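You operate a simulated robot arm through the tools that you are given. There is no shell and no other tool. Be economical: measure what you need, move in short steps, check, and stop when the job is done.

You are at the controls of a simulated two-armed robot. One attempt, no reset.

## Task
Turn the lot knob to 5. Put the strainer from the top of the insert bench on the right end of the upkeep bench. Stack the filter that says "26" from the middle of the upkeep bench on top of the filter marked "75". Put the green sleeve on the upper deck of the blue trolley away on the steel table. Push the tools drawer shut. Put the green sign from the upper shelf of the grey rack in the well of the green tray. Take the white bottle labelled "WAX" from the upper shelf of the grey rack and put it on top of the packing card. Fetch the rate card and set it on the steel table. The order is free. Set down upright: strainer, green sign, white bottle.

The check looks at the end state, three seconds after you hand in, the way a careful person would. Anything else that was tipped, shoved, dropped, spilled or broken makes it a failure.

## Robot
Two 7-joint arms with two-finger parallel grippers on one trunk, on a base that drives. Base frame: it is fixed to the floor where the robot stands at the start and does not move with it; the origin is under the middle of the robot, x ahead of it, y to its left, z up. Lengths are in mm, angles in rad, forces in N, time in s.
The left shoulder is at the start at [62, 197, 1079], the right one opposite. With the tool pointing down near the work surface each hand reaches from about 300 to 720 mm from the robot's upright axis, wherever it stands, measured 20 degrees to its own side. Places, roughly: filter [750, 4500, 1000]; green sign [-3750, 6750, 1000]; green sleeve [-1750, 6500, 750]; lot knob [500, -200, 900]; packing card [-3500, 4500, 750]; rate card [-9250, -3250, 750]; right end of the upkeep bench (24x26 cm) [840, 2460, 860]; steel table [-6800, 900, 800]; strainer [750, 0, 750]; tools drawer [-2800, 6400, 600]; well of the green tray (26x36 cm) [-7120, 4740, 780]; white bottle [-3750, 6500, 1000]. Payload 1.57 kg a hand.
The tool frame of a hand sits at the grasp point between the pads (the TCP): z along the fingers, y along the line on which they close. The tips reach 30 mm beyond it. The gripper opens to 110 mm. The fingers are 24 mm wide and 12 mm thick; the gripper's body (48 by 112 mm) begins 78 mm behind the TCP.
Orientation is told as [roll, pitch, yaw] about the base's x, y, z axes, in that order, counted from this pose: with the fingers straight down and closing along the base's y, the tool's x points along the base's -x, its y along +y and its z along -z.

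## Interface
- The arms move only by the tool nudge_tool. It takes "left_plan", "right_plan" or both (then of equal length, played together; a hand with none holds still); each is a list of rows, each a list of 2 entries, a list of its own where there are three numbers: the shift along the base's x, y, z in units of 25 mm (1.0 is 25 mm), then the turn, a rotation vector about the base's x, y, z in units of 4 degrees (1.0 is 4 degrees). In form: [[[x, y, z], [wx, wy, wz]], ...]. A call has 1 to 8 rows; each row shifts and turns the commanded pose from where the row before left it. "left_jaw" and "right_jaw" are, for a hand that has rows, the gripper command, from -1 (shut) to 1 (fully open), values between in proportion, set as the call begins (left out, the last holds). A call with a number of a shift or a turn outside -1 to 1 is refused whole. Each row takes 0.2 s and may step no farther than 50 mm and 0.15 rad from the row before; otherwise, or with a gripper value out of range, the whole call is refused. Where a pose cannot be reached the arm comes as near as it can. A force on the tool above 40 N (or 10 N above the force at the start of the call, whichever is more), or a blocked arm, ends the call early, and 0.2 s more pass. Each finger travels about 72 mm/s and halts on what it meets, pressing with about 23 N; the grip force reading is that of the motor and also rises with nothing between the fingers. The clock runs only during rows and for 0.2 s after the last one: add rows that do not move to give the fingers time. It gives the time, the measured TCP pose, the force on the tool (base axes), the opening and the grip force at its end, in the units of the frame above (readings bear some noise), with the torque about the TCP (base axes, N m) and any sound that the robot's microphone picked up.
- Cameras (640 x 400 px; columns grow to the right, rows downward): "scene" is now at [101.2, -18, 1665.5]; the picture's right is [-0.15, -0.99, -0.00], its down [-0.78, 0.12, -0.62] and it looks along [0.61, -0.09, -0.78] (base axes); focal length 275 px, centre (320, 200). "left" rides on the left gripper at [70, -16, -141] in its tool frame; the picture's right is [0.23, 0.97, 0.00], its down [-0.85, 0.20, -0.48] and it looks along [-0.47, 0.11, 0.88] (tool axes); focal length 222 px, centre (320, 200). "right" rides on the right gripper at [70, 16, -141] in its tool frame; the picture's right is [-0.23, 0.97, 0.00], its down [-0.85, -0.20, -0.48] and it looks along [-0.47, -0.11, 0.88] (tool axes); focal length 222 px, centre (320, 200). There is no depth. A picture from a camera that has moved, and an enlarged one, comes with that camera's place and axes in the base frame and with its lens. The place of the scene camera against the robot may be out by one fixed shift of up to 12 mm in any direction.
- get_image(camera): a new picture of that camera. The clock stands still meanwhile.
- lift_body(by): slides the trunk up (or, below 0, down) by that many mm; the arms and the scene camera ride with it, the base frame stays. It gives what a move gives, with no picture.
- base_move(legs): drives the robot by 1 to 6 legs, each [ahead, left, turn to the left] in mm, mm and rad, along the robot's own axes; the way and the turn of a leg run together, so that a leg with both is an arc; at most 1500 mm and 3.142 rad a leg. The arms and the cameras ride along, it lands a little off, and it stops where it bumps. It gives what a move gives.
- aim_head(pan, tilt): turns the head with the scene camera to pan (to the left, within 1.501 rad either way) and tilt (down, from -0.506 to 1.204), counted from straight ahead of the robot. It gives what a move gives.
- inspect(camera, box): a new picture of the part [left, top, right, bottom] of that camera's present view, enlarged. The clock stands still meanwhile.
- sign_off(): hands the job in; it is judged then, once.

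Work in short steps. Places have to be worked out from the pictures, the camera data and where the tool is seen: move nearer, look again, correct. Check each grasp and each placing, and mend what went wrong. You have 207 turns and 210 pictures in all, those below and enlarged ones among them. Open the grippers and draw the arms clear of the work before you hand the job in, unless the task says otherwise; then end with one line.

The tools are called by a JSON object that holds its "method" and its "body". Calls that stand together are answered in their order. nudge_tool: Moves the arms, as the interface text tells. Its arguments: {"type":"object","properties":{"left_plan":{"type":"array","items":{"type":"array"}},"left_jaw":{"type":"number"},"right_plan":{"type":"array","items":{"type":"array"}},"right_jaw":{"type":"number"}},"required":[]} The other tools are called the same way: lift_body (by) slides the trunk up or down; base_move (legs) drives the base; aim_head (pan, tilt) turns the head that bears the scene camera; get_image (camera) takes a picture; inspect (camera, box) takes an enlarged picture of a part of a camera's view; sign_off () hands the job in.

At the start:

```text
time_s: 0.0
left_ee_pos: [501.1, 55.5, 1175.6]
left_ee_rot: [0.0, 0.001, 0.0]
left_wrist_force: [0.0, -0.5, -0.1]
left_ft_torque: [-0.02, 0.0, -0.03]
left_finger_gap: 109.9
left_gripper_force: 0.1
right_ee_pos: [378.5, -244.2, 1174.1]
right_ee_rot: [0.001, 0.003, 0.0]
right_wrist_force: [-0.3, 0.1, -0.1]
right_ft_torque: [0.01, -0.01, 0.0]
right_finger_gap: 110.0
right_gripper_force: 0.1
trunk travel left (down, up): [-675.0, 315.0]
robot x, y, heading: [-1.0, 1.4, 0.002]
head pan, tilt: [-0.152, 0.901]
```

scene: 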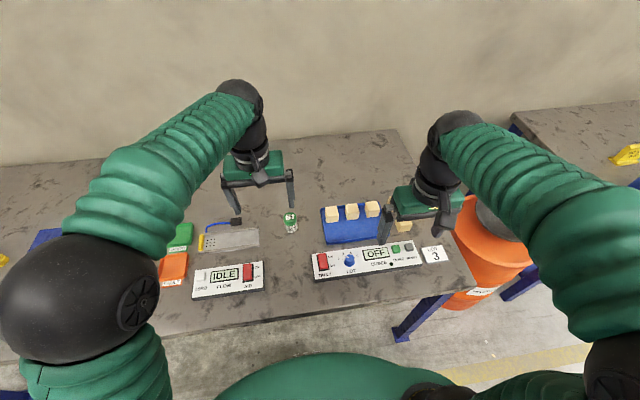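
right: 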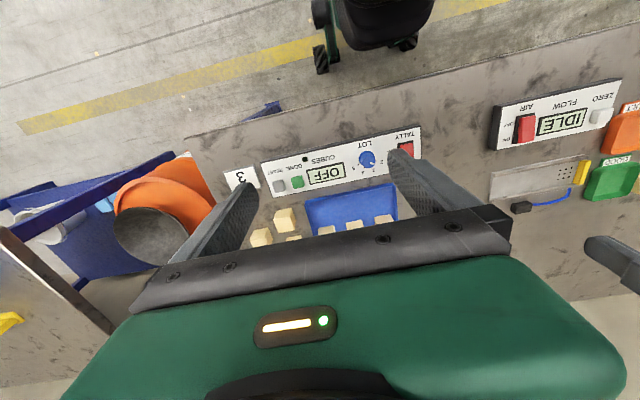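
left: 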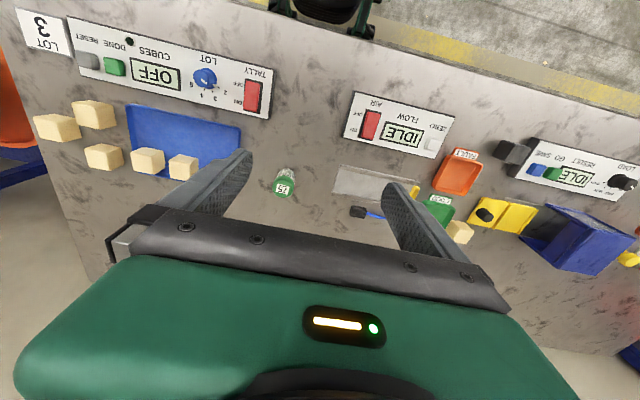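

I'll look closely at the lot knob and the objects on the bench in front of me.

{"method": "inspect", "body": {"camera": "right", "box": [250, 120, 430, 240]}}

{"method": "inspect", "body": {"camera": "scene", "box": [140, 180, 460, 310]}}

```text
3.33 times, centred on (340, 180) of right
camera zoom: at [309.2, -227.2, 1315.6], right [0.23, 0.97, 0.0], down [0.86, -0.2, 0.48], along [0.47, -0.11, -0.88], focal length 740 px, centre (253, 267)
```

zoom: 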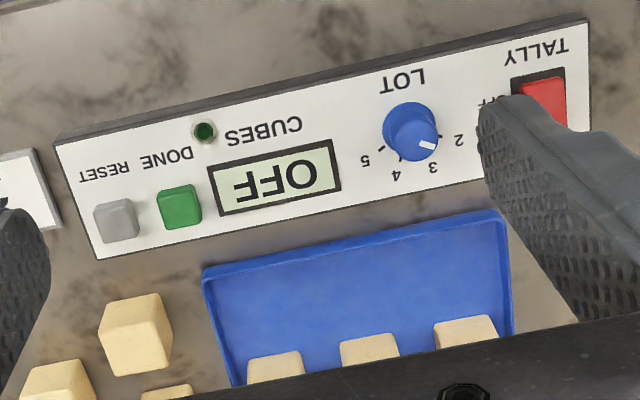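

```text
2.00 times, centred on (300, 245) of scene
camera zoom: at [101.2, -18.0, 1665.5], right [-0.15, -0.99, 0.0], down [-0.78, 0.12, -0.62], along [0.61, -0.09, -0.78], focal length 550 px, centre (360, 110)
```

zoom: 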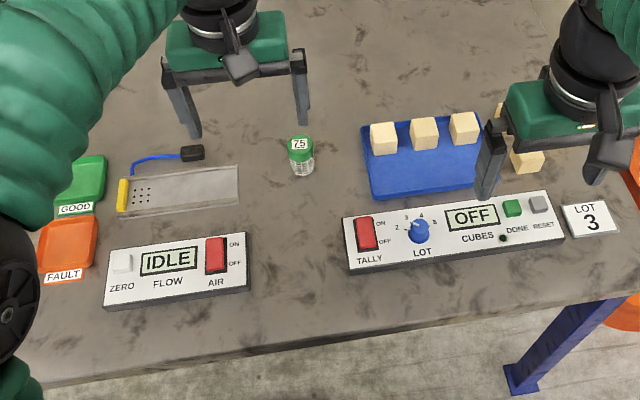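

The dial points between 2 and 3 in this view; I need a better look at it and at the green-capped object.

{"method": "inspect", "body": {"camera": "scene", "box": [275, 200, 315, 240]}}

{"method": "inspect", "body": {"camera": "left", "box": [170, 40, 290, 115]}}

{"method": "inspect", "body": {"camera": "left", "box": [250, 140, 330, 210]}}

```text
10.00 times, centred on (295, 220) of scene
camera zoom: at [101.2, -18.0, 1665.5], right [-0.15, -0.99, 0.0], down [-0.78, 0.12, -0.62], along [0.61, -0.09, -0.78], focal length 2751 px, centre (570, 0)
```

zoom: 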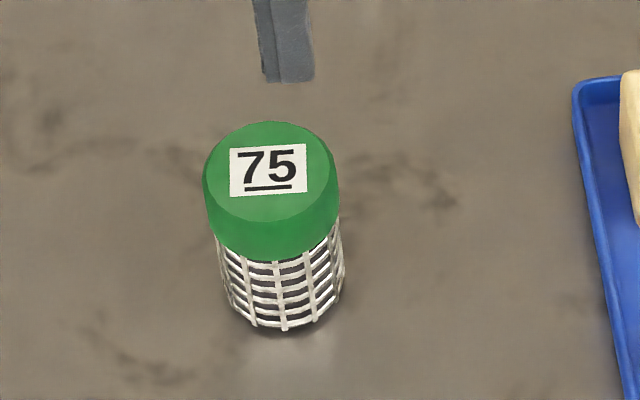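

```text
5.33 times, centred on (230, 78) of left
camera zoom: at [432.7, 38.6, 1317.2], right [-0.23, 0.97, 0.0], down [0.86, 0.2, 0.48], along [0.47, 0.11, -0.88], focal length 1185 px, centre (800, 853)
```

zoom: 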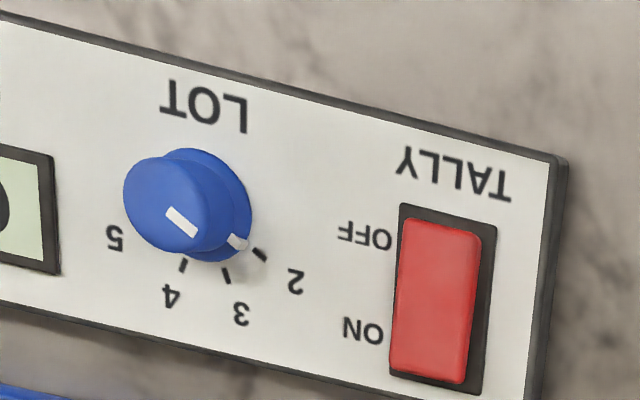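

```text
5.71 times, centred on (290, 175) of left
camera zoom: at [432.7, 38.6, 1317.2], right [-0.23, 0.97, 0.0], down [0.86, 0.2, 0.48], along [0.47, 0.11, -0.88], focal length 1269 px, centre (491, 343)
```

zoom: 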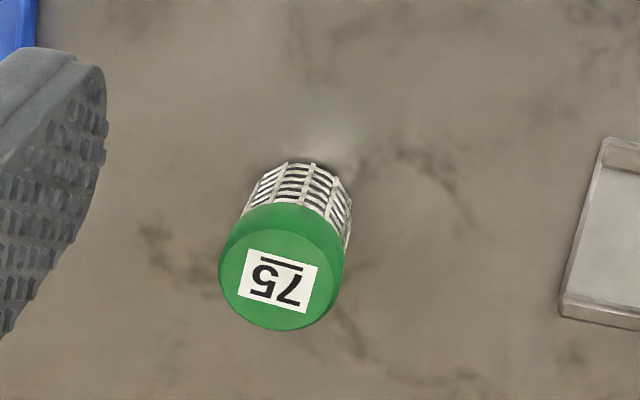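

Triangulated from both wrist cameras, the knob top is near [483, -165, 862]. I bring the right hand above it with the jaws partly open.

{"method": "nudge_tool", "body": {"right_plan": [[[0.6, 0.45, -1], [0, 0, 1]], [[0.6, 0.45, -1], [0, 0, 1]], [[0.6, 0.45, -1], [0, 0, 1]], [[0.6, 0.45, -1], [0, 0, 1]], [[0.6, 0.45, -1], [0, 0, 1]], [[0.6, 0.45, -1], [0, 0, 1]], [[0.6, 0.45, -1], [0, 0, 1]], [[0, 0, -1], [0, 0, 1]]], "right_jaw": 0.3}}

{"method": "get_image", "body": {"camera": "right"}}

{"method": "get_image", "body": {"camera": "left"}}

```text
time_s: 1.8
left_ee_pos: [502.9, 55.1, 1175.8]
left_ee_rot: [-0.001, 0.0, 0.001]
left_wrist_force: [-0.3, -0.3, 0.7]
left_ft_torque: [0.02, 0.03, -0.02]
left_finger_gap: 110.0
left_gripper_force: 0.0
right_ee_pos: [483.2, -165.9, 973.3]
right_ee_rot: [0.001, -0.003, 0.561]
right_wrist_force: [-0.3, -0.1, -0.4]
right_ft_torque: [0.0, 0.0, 0.01]
right_finger_gap: 71.6
right_gripper_force: 0.1
trunk travel left (down, up): [-675.0, 315.0]
robot x, y, heading: [-4.0, -1.4, -0.001]
head pan, tilt: [-0.152, 0.901]
```

```text
201 pictures are left
camera right: at [415.9, -187.9, 1114.6], right [-0.32, 0.95, 0.0], down [0.83, 0.28, 0.48], along [0.45, 0.16, -0.88], focal length 222 px, centre (320, 200)
```

right: 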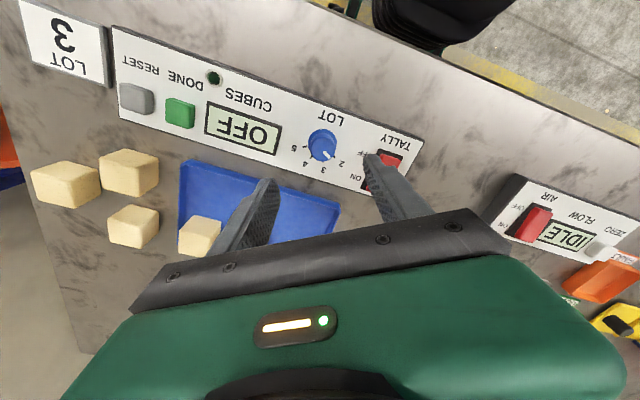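

```text
200 pictures are left
camera left: at [432.2, 38.7, 1317.4], right [-0.23, 0.97, 0.0], down [0.86, 0.2, 0.48], along [0.47, 0.11, -0.88], focal length 222 px, centre (320, 200)
```

left: 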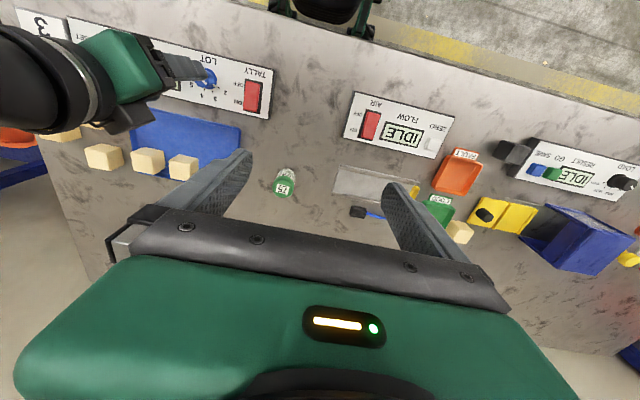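

{"method": "inspect", "body": {"camera": "right", "box": [270, 100, 370, 190]}}

```text
4.44 times, centred on (320, 145) of right
camera zoom: at [415.9, -187.9, 1114.6], right [-0.32, 0.95, 0.0], down [0.83, 0.28, 0.48], along [0.45, 0.16, -0.88], focal length 987 px, centre (320, 444)
```

zoom: 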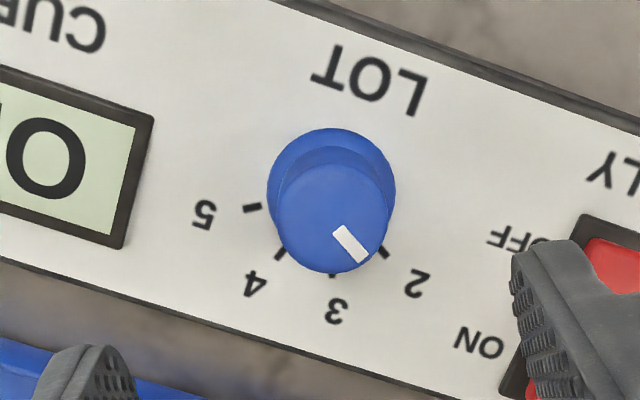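

Ticks are spaced 40° (2 at +60°, 5 at -60° from +x); the pointer is at 2, knob centre [480, -160.5]. I yaw further, centre, and lower around the knob.

{"method": "nudge_tool", "body": {"right_plan": [[[-0.13, 0.22, 0], [0, 0, 1]], [[0, 0, -0.5], [0, 0, 1]], [[0, 0, -0.6], [0, 0, 1]], [[0, 0, -0.6], [0, 0, 1]], [[0, 0, -0.6], [0, 0, 1]], [[0, 0, -0.6], [0, 0, 1]], [[0, 0, -0.6], [0, 0, 1]], [[0, 0, -0.3], [0, 0, 0]]]}}

{"method": "inspect", "body": {"camera": "right", "box": [200, 60, 440, 210]}}

{"method": "inspect", "body": {"camera": "left", "box": [120, 30, 280, 130]}}

```text
time_s: 3.6
left_ee_pos: [501.9, 55.1, 1176.4]
left_ee_rot: [0.001, -0.001, 0.0]
left_wrist_force: [0.8, 1.0, -0.2]
left_ft_torque: [0.01, 0.0, -0.01]
left_finger_gap: 109.9
left_gripper_force: 0.0
right_ee_pos: [480.1, -160.2, 878.3]
right_ee_rot: [0.002, -0.001, 1.048]
right_wrist_force: [-0.3, 0.0, -0.6]
right_ft_torque: [0.01, 0.02, 0.03]
right_finger_gap: 71.6
right_gripper_force: 0.0
trunk travel left (down, up): [-675.0, 315.0]
robot x, y, heading: [0.6, 0.4, -0.0]
head pan, tilt: [-0.152, 0.901]
```

```text
2.67 times, centred on (320, 135) of right
camera zoom: at [431.0, -211.3, 1020.7], right [-0.73, 0.68, 0.0], down [0.6, 0.64, 0.48], along [0.33, 0.35, -0.88], focal length 592 px, centre (320, 373)
```

zoom: 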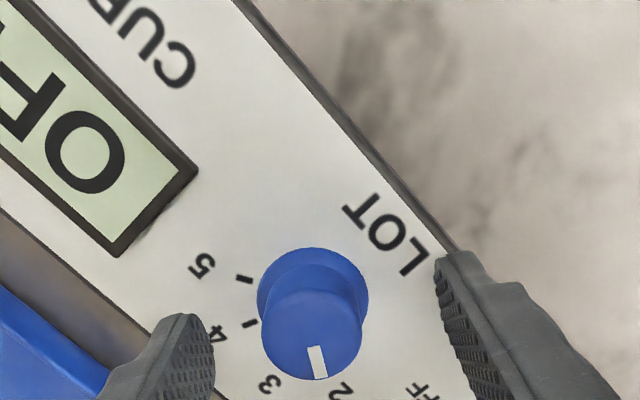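

```text
4.00 times, centred on (200, 80) of left
camera zoom: at [431.9, 38.8, 1317.5], right [-0.23, 0.97, 0.0], down [0.86, 0.2, 0.48], along [0.47, 0.11, -0.88], focal length 888 px, centre (800, 680)
```

zoom: 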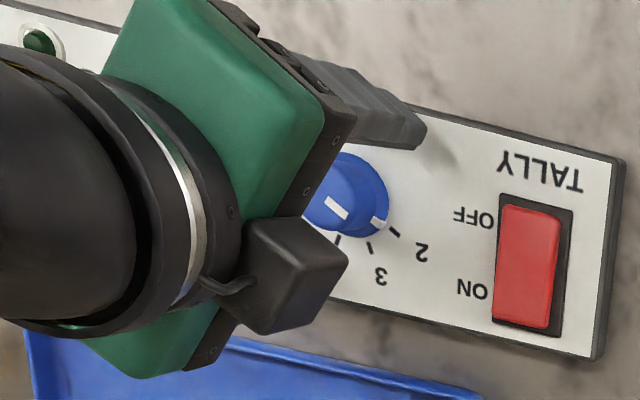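

Knob is between the fingers. Close and begin turning clockwise.

{"method": "nudge_tool", "body": {"right_plan": [[[0, 0, 0], [0, 0, 0]], [[0, 0, 0], [0, 0, 0]], [[0, 0, 0], [0, 0, 0]], [[0, 0, 0], [0, 0, -1]], [[0, 0, 0], [0, 0, -1]], [[0, 0, 0], [0, 0, -1]], [[0, 0, 0], [0, 0, -1]], [[0, 0, 0], [0, 0, -1]]], "right_jaw": -1}}

{"method": "inspect", "body": {"camera": "right", "box": [200, 60, 440, 210]}}

```text
time_s: 5.4
left_ee_pos: [502.7, 53.7, 1175.8]
left_ee_rot: [0.003, 0.002, -0.001]
left_wrist_force: [0.6, 1.2, 0.1]
left_ft_torque: [0.0, 0.01, -0.01]
left_finger_gap: 110.1
left_gripper_force: 0.0
right_ee_pos: [482.6, -162.2, 879.1]
right_ee_rot: [-0.001, -0.005, 0.696]
right_wrist_force: [16.7, -7.1, 10.0]
right_ft_torque: [-0.68, -0.36, 0.05]
right_finger_gap: 34.1
right_gripper_force: 41.6
trunk travel left (down, up): [-675.0, 315.0]
robot x, y, heading: [3.0, -1.3, 0.001]
head pan, tilt: [-0.152, 0.901]
```

```text
2.67 times, centred on (320, 135) of right
camera zoom: at [417.7, -192.9, 1020.7], right [-0.45, 0.89, 0.0], down [0.78, 0.39, 0.48], along [0.43, 0.22, -0.88], focal length 592 px, centre (320, 373)
```

zoom: 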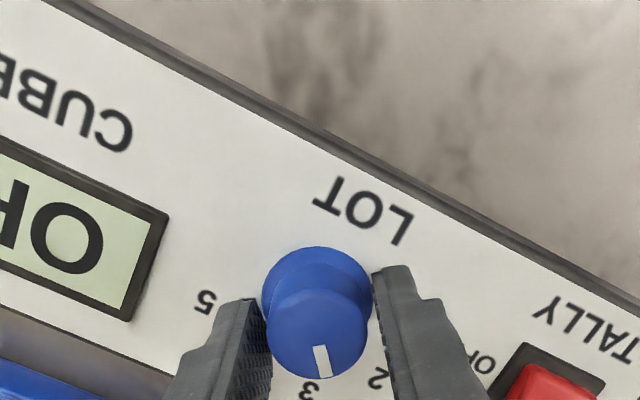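

The knob follows the fingers. There is a side load of 16 N, so I ease a little in +x/-y while turning on.

{"method": "nudge_tool", "body": {"right_plan": [[[0.05, -0.02, 0], [0, 0, -1]], [[0.03, 0, 0], [0, 0, -1]], [[0, 0, 0], [0, 0, -1]], [[0, 0, 0], [0, 0, -1]], [[0, 0, 0], [0, 0, -1]], [[0, 0, 0], [0, 0, -1]], [[0, 0, 0], [0, 0, -1]], [[0, 0, 0], [0, 0, -1]]]}}

{"method": "nudge_tool", "body": {"right_plan": [[[0, 0, 0], [0, 0, -1]], [[0, 0, 0], [0, 0, -1]], [[0, 0, 0], [0, 0, -1]], [[0, 0, 0], [0, 0, -1]], [[0, 0, 0], [0, 0, -1]], [[0, 0, 0], [0, 0, -1]], [[0, 0, 0], [0, 0, -1]], [[0, 0, 0], [0, 0, -1]]]}}

{"method": "inspect", "body": {"camera": "right", "box": [200, 60, 440, 210]}}

```text
time_s: 7.2
left_ee_pos: [502.9, 53.0, 1176.6]
left_ee_rot: [0.0, 0.0, -0.001]
left_wrist_force: [-0.7, 0.4, 0.9]
left_ft_torque: [0.02, 0.01, -0.02]
left_finger_gap: 109.9
left_gripper_force: 0.1
right_ee_pos: [483.3, -163.4, 878.3]
right_ee_rot: [0.002, -0.003, 0.138]
right_wrist_force: [16.3, -14.8, 19.6]
right_ft_torque: [-0.75, 0.16, 0.05]
right_finger_gap: 34.0
right_gripper_force: 41.7
trunk travel left (down, up): [-675.0, 315.0]
robot x, y, heading: [-1.0, 2.2, 0.0]
head pan, tilt: [-0.152, 0.901]
```

```text
time_s: 9.0
left_ee_pos: [502.3, 52.5, 1176.3]
left_ee_rot: [0.001, -0.002, 0.0]
left_wrist_force: [0.2, 0.1, 0.0]
left_ft_torque: [0.01, 0.02, -0.01]
left_finger_gap: 110.1
left_gripper_force: 0.0
right_ee_pos: [480.7, -164.3, 878.9]
right_ee_rot: [0.002, -0.002, -0.423]
right_wrist_force: [16.5, -24.0, 22.7]
right_ft_torque: [-0.91, -0.5, 0.04]
right_finger_gap: 34.0
right_gripper_force: 41.8
trunk travel left (down, up): [-675.0, 315.0]
robot x, y, heading: [-1.6, -2.6, 0.003]
head pan, tilt: [-0.152, 0.901]
```

```text
2.67 times, centred on (320, 135) of right
camera zoom: at [425.0, -120.5, 1020.6], right [0.61, 0.8, 0.0], down [0.7, -0.53, 0.48], along [0.38, -0.29, -0.88], focal length 592 px, centre (320, 373)
```

zoom: 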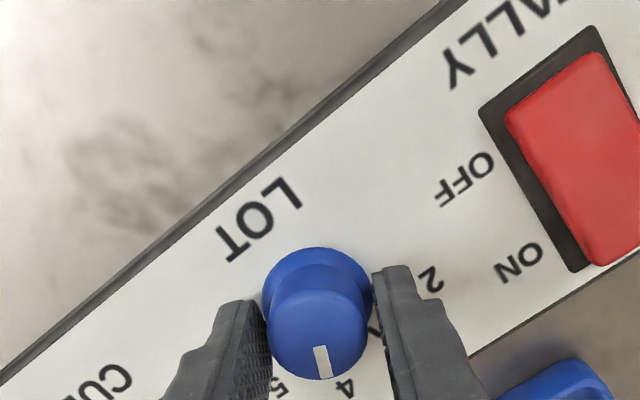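

Turned 84° so far; 36° remain. I turn 8 rows while relieving the side force.

{"method": "nudge_tool", "body": {"right_plan": [[[0.04, -0.08, 0.04], [0, 0, -1]], [[0, -0.02, 0], [0, 0, -1]], [[0, 0, 0], [0, 0, -1]], [[0, 0, 0], [0, 0, -1]], [[0, 0, 0], [0, 0, -1]], [[0, 0, 0], [0, 0, -1]], [[0, 0, 0], [0, 0, -1]], [[0, 0, 0], [0, 0, -1]]]}}

{"method": "nudge_tool", "body": {"right_plan": [[[0, 0, 0], [0, 0, -1]], [[0, 0, 0], [0, 0, 0]]]}}

{"method": "nudge_tool", "body": {"right_plan": [[[0, 0, 0], [0, 0, 0]], [[0, 0, 0], [0, 0, 0]], [[0, 0, 0], [0, 0, 0]], [[0, 0, 1], [0, 0, 0]], [[0, 0, 1], [0, 0, 0]], [[0, 0, 1], [0, 0, 0]], [[0, 0, 1], [0, 0, 0]]], "right_jaw": 0.3}}

{"method": "inspect", "body": {"camera": "right", "box": [240, 80, 400, 200]}}

```text
time_s: 10.8
left_ee_pos: [500.6, 51.6, 1177.2]
left_ee_rot: [0.004, 0.0, -0.001]
left_wrist_force: [0.6, -0.4, -0.1]
left_ft_torque: [0.0, 0.04, -0.02]
left_finger_gap: 110.1
left_gripper_force: 0.1
right_ee_pos: [480.7, -166.3, 878.7]
right_ee_rot: [-0.002, 0.003, -0.978]
right_wrist_force: [-1.2, -19.4, -3.9]
right_ft_torque: [-0.42, 0.09, 0.03]
right_finger_gap: 33.9
right_gripper_force: 41.9
trunk travel left (down, up): [-675.0, 315.0]
robot x, y, heading: [-3.1, 3.5, -0.001]
head pan, tilt: [-0.152, 0.901]
```

```text
time_s: 11.4
left_ee_pos: [500.3, 52.1, 1175.6]
left_ee_rot: [0.003, 0.001, 0.0]
left_wrist_force: [0.7, -0.1, -0.3]
left_ft_torque: [-0.03, 0.01, 0.01]
left_finger_gap: 110.3
left_gripper_force: 0.0
right_ee_pos: [481.0, -167.2, 878.4]
right_ee_rot: [0.0, 0.003, -1.049]
right_wrist_force: [-7.9, -19.6, -12.2]
right_ft_torque: [-0.58, -0.05, 0.07]
right_finger_gap: 34.4
right_gripper_force: 41.7
trunk travel left (down, up): [-675.0, 315.0]
robot x, y, heading: [-2.9, -3.6, -0.0]
head pan, tilt: [-0.152, 0.901]
```

```text
time_s: 13.0
left_ee_pos: [500.1, 55.0, 1175.6]
left_ee_rot: [0.001, 0.0, 0.0]
left_wrist_force: [0.4, -0.4, 0.2]
left_ft_torque: [0.01, 0.01, -0.02]
left_finger_gap: 110.0
left_gripper_force: 0.1
right_ee_pos: [481.7, -164.3, 978.9]
right_ee_rot: [-0.002, 0.0, -1.047]
right_wrist_force: [0.0, 0.0, -0.9]
right_ft_torque: [-0.03, -0.03, 0.02]
right_finger_gap: 71.3
right_gripper_force: 0.0
trunk travel left (down, up): [-675.0, 315.0]
robot x, y, heading: [2.1, 0.8, -0.002]
head pan, tilt: [-0.152, 0.901]
```

```text
3.33 times, centred on (320, 140) of right
camera zoom: at [460.8, -94.6, 1122.2], right [0.96, 0.29, 0.0], down [0.25, -0.84, 0.48], along [0.14, -0.46, -0.88], focal length 740 px, centre (320, 400)
```

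zoom: 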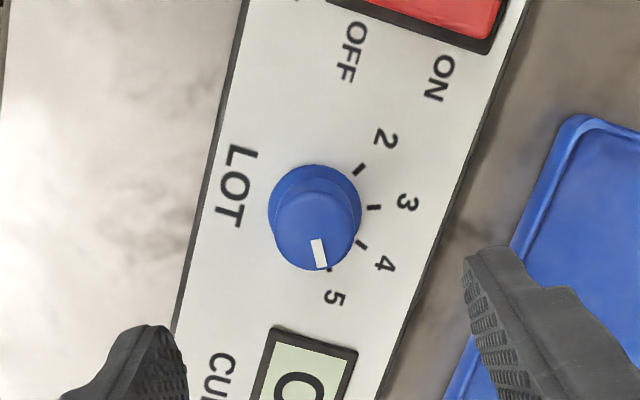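

Knob reads 5. Next, the strainer (cap top about [662, 8, 870]): approach with the left hand, while the right hand unwinds and rises.

{"method": "nudge_tool", "body": {"left_plan": [[[0.81, -0.24, -1], [0, 0, 0]], [[0.81, -0.24, -1], [0, 0, 0]], [[0.81, -0.24, -1], [0, 0, 0]], [[0.81, -0.24, -1], [0, 0, 0]], [[0.81, -0.24, -1], [0, 0, 0]], [[0.81, -0.24, -1], [0, 0, 0]], [[0.81, -0.24, -1], [0, 0, 0]], [[0.81, -0.24, -1], [0, 0, 0]]], "left_jaw": 0.6, "right_plan": [[[-0.5, -0.5, 1], [0, 0, 1]], [[-0.5, -0.5, 1], [0, 0, 1]], [[-0.5, -0.5, 1], [0, 0, 1]], [[-0.5, -0.5, 1], [0, 0, 1]], [[-0.5, -0.5, 1], [0, 0, 1]], [[-0.5, -0.5, 1], [0, 0, 1]], [[-0.5, -0.5, 1], [0, 0, 1]], [[-0.5, -0.5, 1], [0, 0, 1]]]}}

{"method": "get_image", "body": {"camera": "left"}}

{"method": "get_image", "body": {"camera": "scene"}}

```text
time_s: 14.8
left_ee_pos: [656.0, 9.7, 974.9]
left_ee_rot: [0.003, 0.003, -0.001]
left_wrist_force: [-0.7, 0.2, 0.0]
left_ft_torque: [0.0, -0.01, 0.0]
left_finger_gap: 88.0
left_gripper_force: 0.0
left hand out of reach, approached as far as the arm can: row 8
right_ee_pos: [380.6, -264.9, 1180.4]
right_ee_rot: [0.002, 0.001, -0.486]
right_wrist_force: [0.4, 0.4, 0.5]
right_ft_torque: [0.0, -0.01, 0.01]
right_finger_gap: 71.6
right_gripper_force: 0.0
trunk travel left (down, up): [-675.0, 315.0]
robot x, y, heading: [-0.9, -1.4, 0.0]
head pan, tilt: [-0.152, 0.901]
```

```text
193 pictures are left
camera left: at [585.8, -7.2, 1116.7], right [-0.23, 0.97, 0.0], down [0.86, 0.2, 0.48], along [0.46, 0.11, -0.88], focal length 222 px, centre (320, 200)
```

left: 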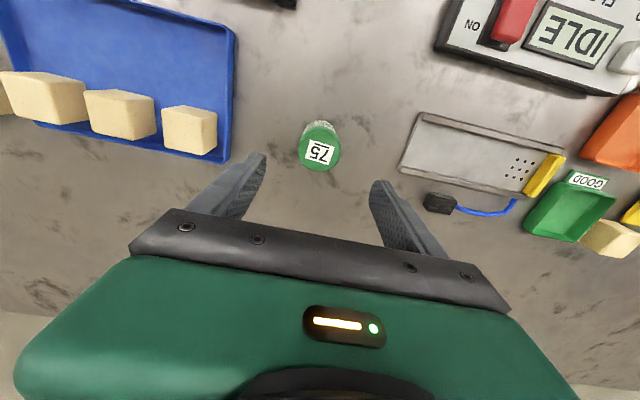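

```text
192 pictures are left
camera scene: at [102.7, -19.1, 1665.4], right [-0.15, -0.99, 0.0], down [-0.78, 0.12, -0.62], along [0.61, -0.09, -0.79], focal length 275 px, centre (320, 200)
```

scene: 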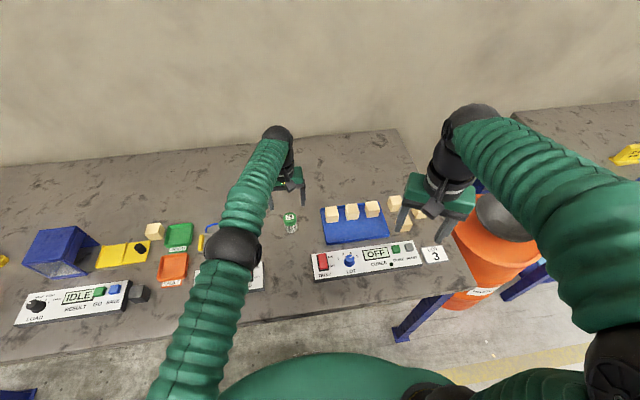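

Strainer centre resolves to about [652.5, 9]. I nudge and lower the trunk part way (arms ride down), then check.

{"method": "nudge_tool", "body": {"left_plan": [[[-0.4, 0, 0], [0, 0, 0]]], "right_plan": [[[0, -0.5, 0.5], [0, 0, 1]]]}}

{"method": "lift_body", "body": {"by": -60}}

{"method": "inspect", "body": {"camera": "left", "box": [240, 60, 400, 220]}}

```text
time_s: 15.2
left_ee_pos: [643.4, 11.3, 976.1]
left_ee_rot: [0.002, -0.001, 0.0]
left_wrist_force: [-0.4, -0.2, -0.6]
left_ft_torque: [0.01, 0.0, -0.01]
left_finger_gap: 88.0
left_gripper_force: 0.0
right_ee_pos: [381.4, -277.3, 1193.4]
right_ee_rot: [0.003, 0.001, -0.418]
right_wrist_force: [-0.1, -0.5, 0.0]
right_ft_torque: [0.01, -0.01, 0.05]
right_finger_gap: 71.7
right_gripper_force: 0.1
trunk travel left (down, up): [-675.0, 315.0]
robot x, y, heading: [1.8, -1.5, 0.007]
head pan, tilt: [-0.152, 0.901]
```

```text
time_s: 16.2
left_ee_pos: [644.5, 10.2, 916.4]
left_ee_rot: [0.001, 0.0, -0.001]
left_wrist_force: [0.0, -0.1, 0.9]
left_ft_torque: [0.03, -0.02, 0.0]
left_finger_gap: 88.0
left_gripper_force: 0.2
right_ee_pos: [381.6, -277.4, 1132.8]
right_ee_rot: [0.002, -0.001, -0.419]
right_wrist_force: [-0.2, -0.1, -0.3]
right_ft_torque: [-0.01, 0.0, 0.0]
right_finger_gap: 71.6
right_gripper_force: 0.1
trunk travel left (down, up): [-615.0, 375.0]
robot x, y, heading: [-1.3, 1.3, -0.001]
head pan, tilt: [-0.152, 0.901]
```

```text
2.50 times, centred on (320, 140) of left
camera zoom: at [574.4, -6.6, 1057.4], right [-0.23, 0.97, 0.0], down [0.85, 0.2, 0.48], along [0.47, 0.11, -0.88], focal length 555 px, centre (320, 350)
```

zoom: 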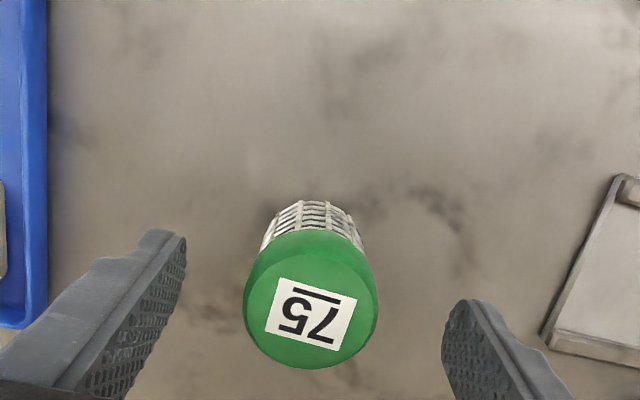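

Strainer is centred in y; I shift +7 mm in x and lower 50 mm more.

{"method": "nudge_tool", "body": {"left_plan": [[[0.26, -0.03, 0], [0, 0, 0]]]}}

{"method": "lift_body", "body": {"by": -50}}

{"method": "get_image", "body": {"camera": "left"}}

{"method": "inspect", "body": {"camera": "scene", "box": [230, 140, 350, 260]}}

```text
time_s: 16.6
left_ee_pos: [652.5, 10.6, 915.2]
left_ee_rot: [0.002, 0.0, 0.0]
left_wrist_force: [0.9, 0.2, -0.1]
left_ft_torque: [0.0, 0.01, -0.01]
left_finger_gap: 88.3
left_gripper_force: 0.0
right_ee_pos: [382.1, -276.0, 1132.4]
right_ee_rot: [0.0, 0.001, -0.419]
right_wrist_force: [0.2, -0.2, -0.2]
right_ft_torque: [0.0, -0.02, -0.01]
right_finger_gap: 71.7
right_gripper_force: 0.0
trunk travel left (down, up): [-615.0, 375.0]
robot x, y, heading: [0.7, 0.3, -0.001]
head pan, tilt: [-0.152, 0.901]
```

```text
time_s: 17.5
left_ee_pos: [650.6, 9.5, 866.2]
left_ee_rot: [0.001, 0.0, 0.002]
left_wrist_force: [-1.2, 0.7, 0.3]
left_ft_torque: [0.01, -0.04, -0.02]
left_finger_gap: 88.1
left_gripper_force: 0.2
right_ee_pos: [382.3, -276.5, 1083.1]
right_ee_rot: [0.002, -0.001, -0.419]
right_wrist_force: [0.7, -0.1, -0.4]
right_ft_torque: [0.0, 0.01, -0.03]
right_finger_gap: 71.4
right_gripper_force: 0.2
trunk travel left (down, up): [-565.0, 425.0]
robot x, y, heading: [1.8, 2.4, -0.006]
head pan, tilt: [-0.152, 0.901]
```

```text
190 pictures are left
camera left: at [581.1, -7.6, 1007.7], right [-0.23, 0.97, 0.0], down [0.85, 0.2, 0.48], along [0.47, 0.11, -0.88], focal length 222 px, centre (320, 200)
```

left: 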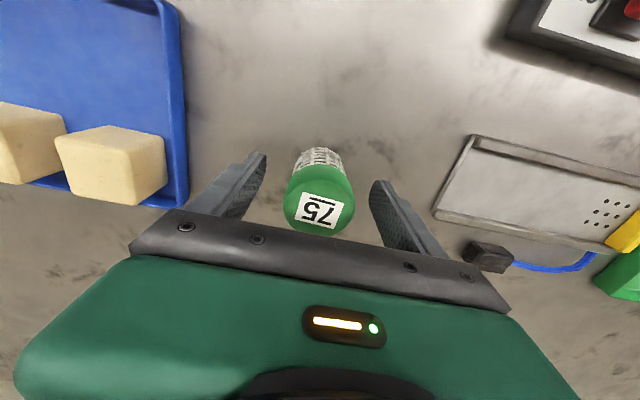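

```text
3.33 times, centred on (290, 200) of scene
camera zoom: at [101.3, -18.5, 1555.5], right [-0.15, -0.99, 0.0], down [-0.78, 0.12, -0.62], along [0.61, -0.09, -0.79], focal length 917 px, centre (420, 200)
```

zoom: 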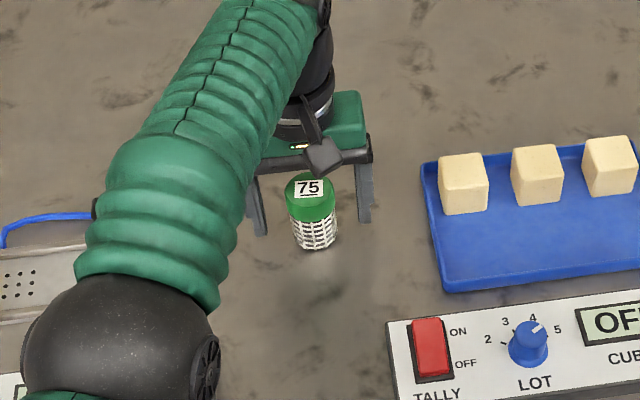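

Alignment is good. I lower 10 mm more and close.

{"method": "lift_body", "body": {"by": -10}}

{"method": "nudge_tool", "body": {"left_plan": [[[0, 0, 0], [0, 0, 0]], [[0, 0, 0], [0, 0, 0]], [[0, 0, 0], [0, 0, 0]]], "left_jaw": -1}}

{"method": "lift_body", "body": {"by": 60}}

{"method": "get_image", "body": {"camera": "left"}}

{"method": "inspect", "body": {"camera": "scene", "box": [230, 140, 350, 260]}}

```text
time_s: 18.1
left_ee_pos: [651.4, 8.7, 855.8]
left_ee_rot: [0.003, -0.002, 0.0]
left_wrist_force: [-0.1, -0.7, 0.1]
left_ft_torque: [-0.01, -0.01, -0.02]
left_finger_gap: 88.1
left_gripper_force: 0.1
right_ee_pos: [381.3, -277.2, 1072.7]
right_ee_rot: [0.002, 0.0, -0.418]
right_wrist_force: [0.3, -0.2, 0.4]
right_ft_torque: [-0.01, 0.01, 0.02]
right_finger_gap: 71.4
right_gripper_force: 0.0
trunk travel left (down, up): [-555.0, 435.0]
robot x, y, heading: [4.6, 1.2, -0.001]
head pan, tilt: [-0.152, 0.901]
```

```text
time_s: 18.9
left_ee_pos: [651.4, 10.1, 856.4]
left_ee_rot: [0.003, 0.0, 0.0]
left_wrist_force: [0.4, -0.3, 0.4]
left_ft_torque: [0.03, 0.0, 0.02]
left_finger_gap: 44.5
left_gripper_force: 22.9
right_ee_pos: [382.1, -276.4, 1072.3]
right_ee_rot: [0.002, -0.001, -0.417]
right_wrist_force: [0.2, 1.0, 0.4]
right_ft_torque: [-0.06, -0.02, -0.01]
right_finger_gap: 71.6
right_gripper_force: 0.1
trunk travel left (down, up): [-555.0, 435.0]
robot x, y, heading: [0.5, -2.8, 0.001]
head pan, tilt: [-0.152, 0.901]
```

```text
time_s: 19.9
left_ee_pos: [651.1, 9.6, 915.8]
left_ee_rot: [0.001, 0.003, -0.001]
left_wrist_force: [0.6, 0.6, -1.0]
left_ft_torque: [0.0, 0.01, -0.02]
left_finger_gap: 44.8
left_gripper_force: 23.2
right_ee_pos: [383.4, -276.6, 1132.0]
right_ee_rot: [-0.001, 0.0, -0.42]
right_wrist_force: [0.6, 0.6, -0.3]
right_ft_torque: [-0.03, 0.03, -0.01]
right_finger_gap: 71.5
right_gripper_force: 0.1
trunk travel left (down, up): [-615.0, 375.0]
robot x, y, heading: [-0.7, -1.5, 0.003]
head pan, tilt: [-0.152, 0.901]
```

```text
188 pictures are left
camera left: at [581.7, -7.5, 1056.8], right [-0.23, 0.97, 0.0], down [0.86, 0.2, 0.48], along [0.47, 0.11, -0.88], focal length 222 px, centre (320, 200)
```

left: 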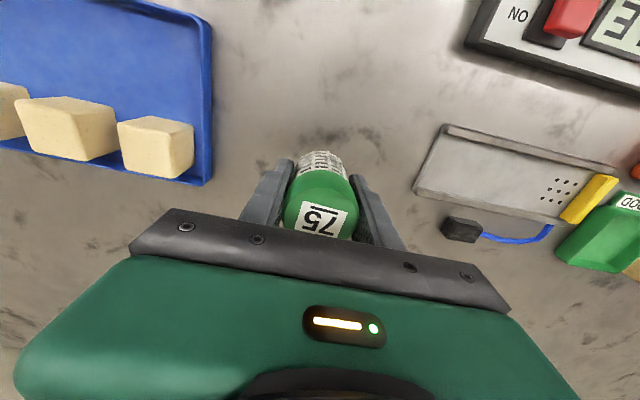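

```text
3.33 times, centred on (290, 200) of scene
camera zoom: at [102.4, -18.5, 1605.4], right [-0.15, -0.99, 0.0], down [-0.78, 0.12, -0.62], along [0.61, -0.09, -0.79], focal length 917 px, centre (420, 200)
```

zoom: 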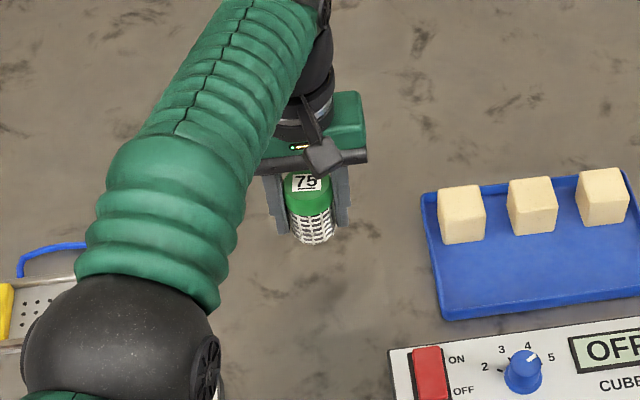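

Strainer held (gap 44.5). I retract and raise the left arm, then look to the left to plan the drive.

{"method": "nudge_tool", "body": {"left_plan": [[[0, 0, 1], [0, 0, 0]], [[0, 0, 1], [0, 0, 0]], [[-1, 0.3, 1], [0, 0, 0]], [[-1, 0.3, 1], [0, 0, 0]], [[-1, 0.3, 1], [0, 0, 0]], [[-1, 0.3, 1], [0, 0, 0]], [[-1, 0.3, 1], [0, 0, 0]], [[-1, 0.3, 1], [0, 0, 0]]], "right_plan": [[[0, 0, 0], [0, 0, 1]], [[0, 0, 0], [0, 0, 1]], [[0, 0, 0], [0, 0, 1]], [[0, 0, 0], [0, 0, 1]], [[0, 0, 0], [0, 0, 1]], [[0, 0, 0], [0, 0, 1]], [[0, 0, 0], [0, 0, 0]], [[0, 0, 0], [0, 0, 0]]]}}

{"method": "aim_head", "body": {"pan": 1.3, "tilt": 0.5}}

{"method": "get_image", "body": {"camera": "scene"}}

```text
time_s: 21.7
left_ee_pos: [596.9, 22.3, 1137.0]
left_ee_rot: [0.001, 0.003, -0.001]
left_wrist_force: [0.4, -0.1, -0.7]
left_ft_torque: [0.0, -0.01, 0.0]
left_finger_gap: 44.7
left_gripper_force: 23.3
left hand out of reach, approached as far as the arm can: row 3, 4, 5, 6, 7, 8
right_ee_pos: [381.8, -277.6, 1132.0]
right_ee_rot: [0.004, 0.001, 0.001]
right_wrist_force: [-0.8, 0.2, -0.7]
right_ft_torque: [-0.05, 0.0, 0.02]
right_finger_gap: 71.4
right_gripper_force: 0.0
trunk travel left (down, up): [-615.0, 375.0]
robot x, y, heading: [1.0, -1.2, 0.005]
head pan, tilt: [-0.152, 0.901]
```

```text
time_s: 23.3
left_ee_pos: [598.6, 22.4, 1136.8]
left_ee_rot: [0.001, 0.002, -0.001]
left_wrist_force: [0.5, -0.2, -0.4]
left_ft_torque: [0.0, -0.01, -0.01]
left_finger_gap: 44.8
left_gripper_force: 22.7
right_ee_pos: [384.4, -276.6, 1132.7]
right_ee_rot: [0.001, 0.001, 0.0]
right_wrist_force: [0.2, 0.4, -0.6]
right_ft_torque: [0.02, 0.01, -0.01]
right_finger_gap: 71.3
right_gripper_force: 0.1
trunk travel left (down, up): [-615.0, 375.0]
robot x, y, heading: [-0.6, 0.8, -0.002]
head pan, tilt: [1.3, 0.499]
```

```text
186 pictures are left
camera scene: at [51.7, 80.7, 1639.5], right [0.96, -0.27, 0.0], down [-0.13, -0.46, -0.88], along [0.23, 0.85, -0.48], focal length 275 px, centre (320, 200)
```

scene: 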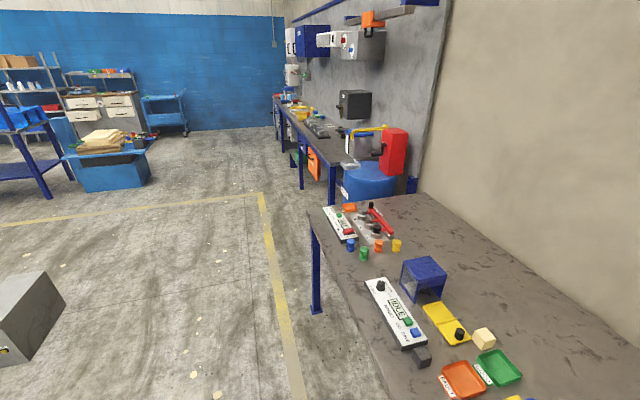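

The way to the left along the benches is clear. I drive left about 2400 mm and look ahead.

{"method": "base_move", "body": {"legs": [[0, 1200, 0], [0, 1200, 0]]}}

{"method": "aim_head", "body": {"pan": 0.0, "tilt": 0.6}}

{"method": "get_image", "body": {"camera": "scene"}}

```text
time_s: 35.0
left_ee_pos: [621.3, 2397.6, 1136.9]
left_ee_rot: [0.002, 0.002, -0.014]
left_wrist_force: [0.1, 0.0, -0.4]
left_ft_torque: [0.02, -0.05, 0.0]
left_finger_gap: 44.6
left_gripper_force: 22.9
right_ee_pos: [401.4, 2100.8, 1132.0]
right_ee_rot: [0.002, 0.0, -0.012]
right_wrist_force: [-0.1, 0.3, 0.3]
right_ft_torque: [0.01, 0.02, -0.03]
right_finger_gap: 71.7
right_gripper_force: 0.0
trunk travel left (down, up): [-615.0, 375.0]
robot x, y, heading: [24.5, 2382.1, -0.01]
head pan, tilt: [1.3, 0.499]
```

```text
time_s: 36.4
left_ee_pos: [620.8, 2398.2, 1137.9]
left_ee_rot: [0.003, 0.002, -0.013]
left_wrist_force: [0.4, 0.1, -1.7]
left_ft_torque: [-0.04, -0.02, 0.0]
left_finger_gap: 44.5
left_gripper_force: 22.7
right_ee_pos: [400.5, 2102.9, 1133.3]
right_ee_rot: [0.002, -0.002, -0.012]
right_wrist_force: [-1.0, 0.0, -0.1]
right_ft_torque: [0.0, 0.03, -0.02]
right_finger_gap: 71.7
right_gripper_force: 0.0
trunk travel left (down, up): [-615.0, 375.0]
robot x, y, heading: [21.7, 2383.3, -0.014]
head pan, tilt: [0.0, 0.6]
```

```text
185 pictures are left
camera scene: at [138.6, 2375.9, 1630.2], right [-0.01, -1.0, 0.0], down [-0.57, 0.01, -0.82], along [0.82, -0.01, -0.57], focal length 275 px, centre (320, 200)
```

scene: 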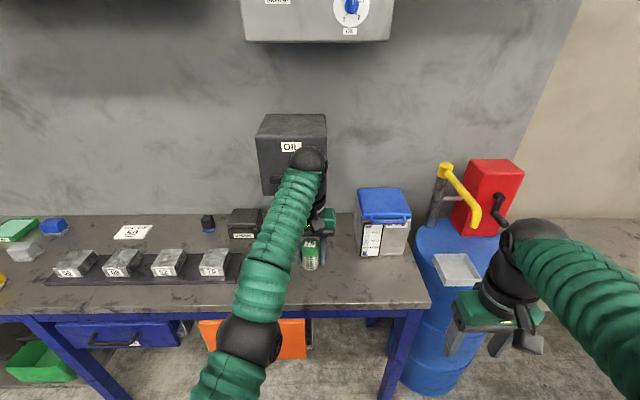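

The right-end target [840, 2460] is the clear spot between the dark box and the blue-lidded container. I drive forward so it comes into reach.

{"method": "base_move", "body": {"legs": [[225, 40, 0.012]]}}

{"method": "get_image", "body": {"camera": "left"}}

{"method": "get_image", "body": {"camera": "scene"}}

```text
time_s: 38.1
left_ee_pos: [844.3, 2443.4, 1137.7]
left_ee_rot: [0.004, 0.0, -0.002]
left_wrist_force: [0.4, 0.0, -1.3]
left_ft_torque: [0.03, -0.02, 0.02]
left_finger_gap: 44.3
left_gripper_force: 23.1
right_ee_pos: [628.2, 2144.1, 1133.2]
right_ee_rot: [0.001, -0.001, -0.001]
right_wrist_force: [0.9, -0.6, -0.7]
right_ft_torque: [0.06, 0.03, 0.02]
right_finger_gap: 71.8
right_gripper_force: 0.0
trunk travel left (down, up): [-615.0, 375.0]
robot x, y, heading: [246.3, 2421.8, -0.0]
head pan, tilt: [0.0, 0.6]
```

```text
184 pictures are left
camera left: at [774.5, 2425.9, 1279.6], right [-0.23, 0.97, 0.0], down [0.86, 0.2, 0.48], along [0.47, 0.11, -0.88], focal length 222 px, centre (320, 200)
```

left: 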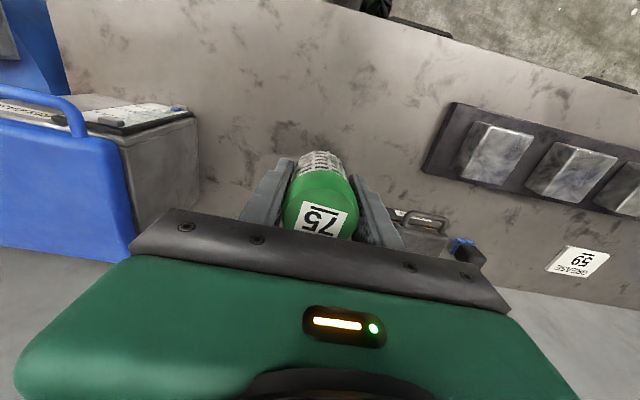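

```text
183 pictures are left
camera scene: at [361.5, 2413.7, 1630.4], right [0.0, -1.0, 0.0], down [-0.57, 0.0, -0.82], along [0.82, 0.0, -0.57], focal length 275 px, centre (320, 200)
```

scene: 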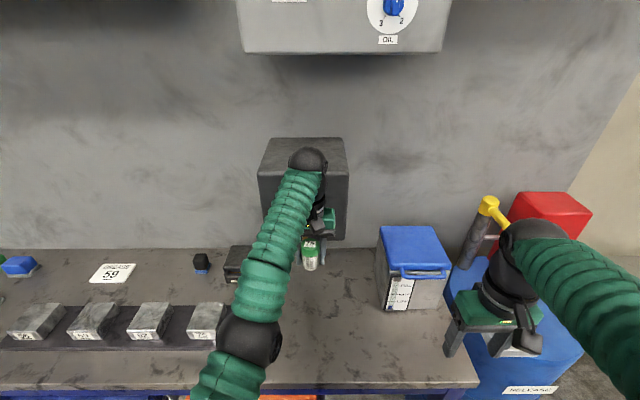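

I shift to [836, 2460] and lower with the trunk 160 mm (right-hand tips stay above the bench), then look.

{"method": "nudge_tool", "body": {"left_plan": [[[-0.3, 0.65, 0], [0, 0, 0]]]}}

{"method": "lift_body", "body": {"by": -160}}

{"method": "get_image", "body": {"camera": "left"}}

{"method": "get_image", "body": {"camera": "scene"}}

```text
time_s: 38.5
left_ee_pos: [844.1, 2443.1, 1138.7]
left_ee_rot: [0.004, 0.0, -0.002]
left_wrist_force: [-0.4, 0.5, -0.9]
left_ft_torque: [0.01, 0.0, 0.01]
left_finger_gap: 44.5
left_gripper_force: 22.6
left hand out of reach, approached as far as the arm can: row 1
right_ee_pos: [626.7, 2145.6, 1133.3]
right_ee_rot: [-0.001, -0.004, -0.001]
right_wrist_force: [-0.7, 0.5, 0.3]
right_ft_torque: [-0.01, -0.01, -0.05]
right_finger_gap: 71.6
right_gripper_force: 0.1
trunk travel left (down, up): [-615.0, 375.0]
robot x, y, heading: [246.3, 2422.7, -0.002]
head pan, tilt: [0.0, 0.6]
```

```text
time_s: 39.2
left_ee_pos: [845.8, 2444.3, 1118.4]
left_ee_rot: [-0.003, -0.023, -0.002]
left_wrist_force: [-0.4, -0.9, -0.7]
left_ft_torque: [0.02, -0.02, 0.04]
left_finger_gap: 44.5
left_gripper_force: 22.8
right_ee_pos: [625.5, 2144.8, 1105.7]
right_ee_rot: [0.001, -0.003, -0.002]
right_wrist_force: [0.3, -0.6, 0.6]
right_ft_torque: [-0.03, 0.02, 0.01]
right_finger_gap: 71.4
right_gripper_force: 0.1
trunk travel left (down, up): [-588.0, 402.0]
robot x, y, heading: [247.3, 2423.1, -0.002]
head pan, tilt: [0.0, 0.6]
stopped: the force on the tool passed its limit at 64 N (the readings are from after the stop); the commanded pose is now the measured one
```

```text
182 pictures are left
camera left: at [773.2, 2427.2, 1259.0], right [-0.23, 0.97, -0.01], down [0.84, 0.2, 0.5], along [0.49, 0.1, -0.87], focal length 222 px, centre (320, 200)
```

left: 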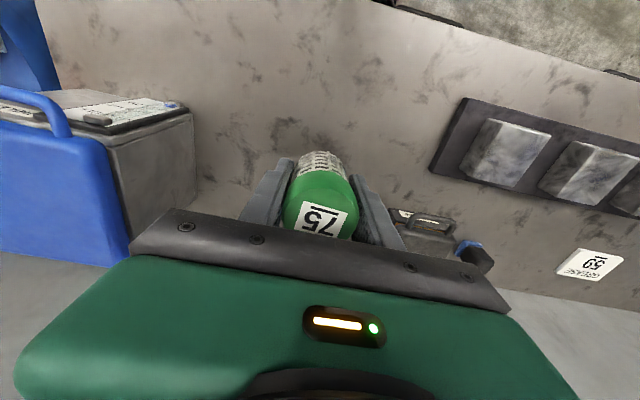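

```text
181 pictures are left
camera scene: at [362.9, 2415.0, 1602.8], right [0.0, -1.0, 0.0], down [-0.57, 0.0, -0.82], along [0.82, 0.0, -0.57], focal length 275 px, centre (320, 200)
```

scene: 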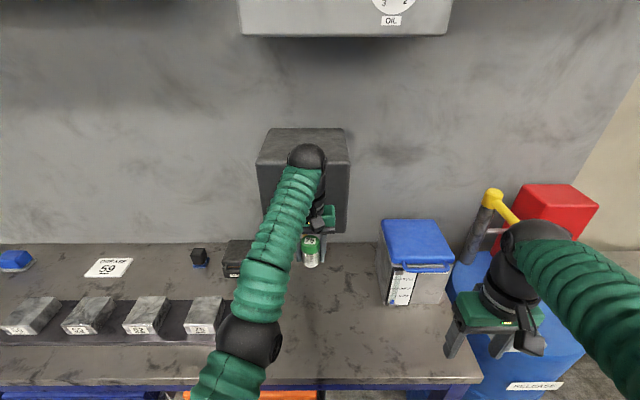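

The arm touched the wall box behind the hand. I raise back up, then drive straight backwards to free it.

{"method": "lift_body", "body": {"by": 27}}

{"method": "base_move", "body": {"legs": [[-220, 0, 0]]}}

{"method": "get_image", "body": {"camera": "scene"}}

```text
time_s: 39.9
left_ee_pos: [848.2, 2442.4, 1146.2]
left_ee_rot: [-0.004, -0.023, -0.001]
left_wrist_force: [0.4, 0.3, -1.7]
left_ft_torque: [0.02, 0.01, -0.02]
left_finger_gap: 44.5
left_gripper_force: 23.2
right_ee_pos: [627.3, 2144.1, 1133.6]
right_ee_rot: [0.002, -0.003, -0.001]
right_wrist_force: [0.9, 0.4, -0.3]
right_ft_torque: [-0.02, -0.01, -0.03]
right_finger_gap: 71.8
right_gripper_force: 0.0
trunk travel left (down, up): [-615.0, 375.0]
robot x, y, heading: [246.4, 2421.1, -0.005]
head pan, tilt: [0.0, 0.6]
```

```text
time_s: 41.6
left_ee_pos: [628.0, 2442.6, 1144.0]
left_ee_rot: [-0.002, -0.018, -0.004]
left_wrist_force: [0.2, 0.2, 0.0]
left_ft_torque: [-0.04, 0.02, -0.01]
left_finger_gap: 44.5
left_gripper_force: 23.2
right_ee_pos: [407.7, 2145.4, 1132.8]
right_ee_rot: [0.002, -0.003, -0.004]
right_wrist_force: [-0.1, 0.1, -0.2]
right_ft_torque: [-0.03, 0.02, 0.0]
right_finger_gap: 71.5
right_gripper_force: 0.1
trunk travel left (down, up): [-615.0, 375.0]
robot x, y, heading: [31.6, 2421.9, -0.005]
head pan, tilt: [0.0, 0.6]
```

```text
180 pictures are left
camera scene: at [147.3, 2416.0, 1630.1], right [0.0, -1.0, 0.0], down [-0.57, 0.0, -0.82], along [0.82, 0.0, -0.57], focal length 275 px, centre (320, 200)
```

scene: 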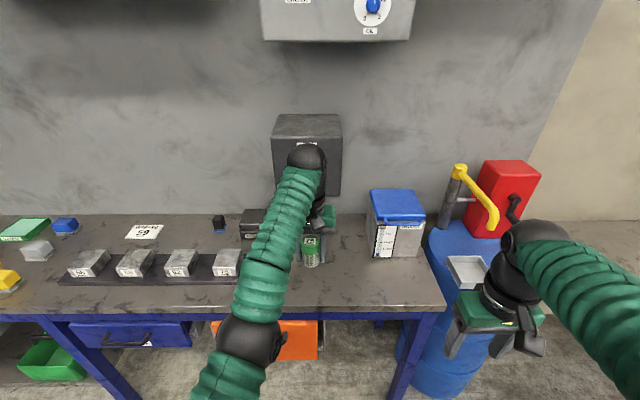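

The wall box front is at about x=900, so I'll place at x≈785 (well inside the zone) to keep the wrist clear. Lower here first, then approach.

{"method": "lift_body", "body": {"by": -150}}

{"method": "base_move", "body": {"legs": [[150, 15, 0.004]]}}

{"method": "get_image", "body": {"camera": "left"}}

{"method": "get_image", "body": {"camera": "scene"}}

```text
time_s: 43.4
left_ee_pos: [626.7, 2443.0, 994.8]
left_ee_rot: [0.001, -0.016, -0.005]
left_wrist_force: [0.4, -0.2, -0.8]
left_ft_torque: [0.0, 0.0, 0.0]
left_finger_gap: 44.3
left_gripper_force: 23.1
right_ee_pos: [404.1, 2144.8, 984.6]
right_ee_rot: [0.002, -0.006, -0.003]
right_wrist_force: [-0.4, 0.6, 0.7]
right_ft_torque: [0.02, 0.01, 0.02]
right_finger_gap: 71.5
right_gripper_force: 0.1
trunk travel left (down, up): [-465.0, 525.0]
robot x, y, heading: [25.8, 2421.5, -0.004]
head pan, tilt: [0.0, 0.6]
```

```text
time_s: 44.7
left_ee_pos: [775.6, 2460.5, 994.8]
left_ee_rot: [-0.001, -0.018, 0.0]
left_wrist_force: [-1.6, 0.9, -0.6]
left_ft_torque: [0.0, 0.01, -0.02]
left_finger_gap: 44.4
left_gripper_force: 22.8
right_ee_pos: [556.2, 2160.1, 982.9]
right_ee_rot: [0.001, -0.003, -0.001]
right_wrist_force: [0.1, -0.1, 0.7]
right_ft_torque: [-0.01, 0.03, -0.01]
right_finger_gap: 71.4
right_gripper_force: 0.0
trunk travel left (down, up): [-465.0, 525.0]
robot x, y, heading: [181.6, 2440.1, -0.002]
head pan, tilt: [0.0, 0.6]
```

```text
179 pictures are left
camera left: at [703.8, 2443.4, 1135.7], right [-0.23, 0.97, 0.0], down [0.85, 0.2, 0.49], along [0.48, 0.11, -0.87], focal length 222 px, centre (320, 200)
```

left: 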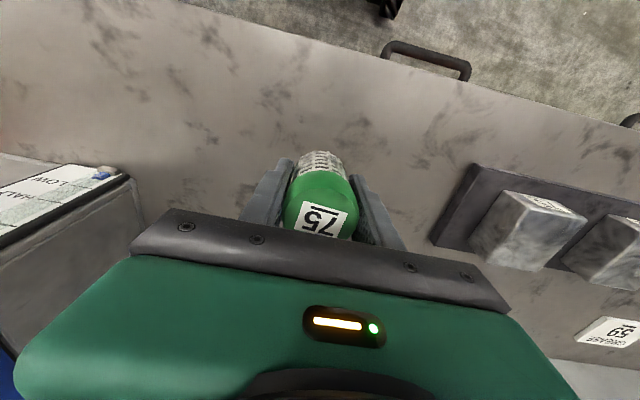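

```text
178 pictures are left
camera scene: at [294.1, 2430.7, 1480.4], right [0.0, -1.0, 0.0], down [-0.57, 0.0, -0.82], along [0.82, 0.0, -0.57], focal length 275 px, centre (320, 200)
```

scene: 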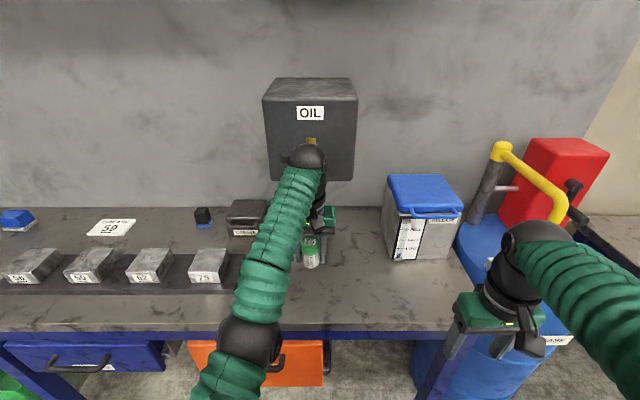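

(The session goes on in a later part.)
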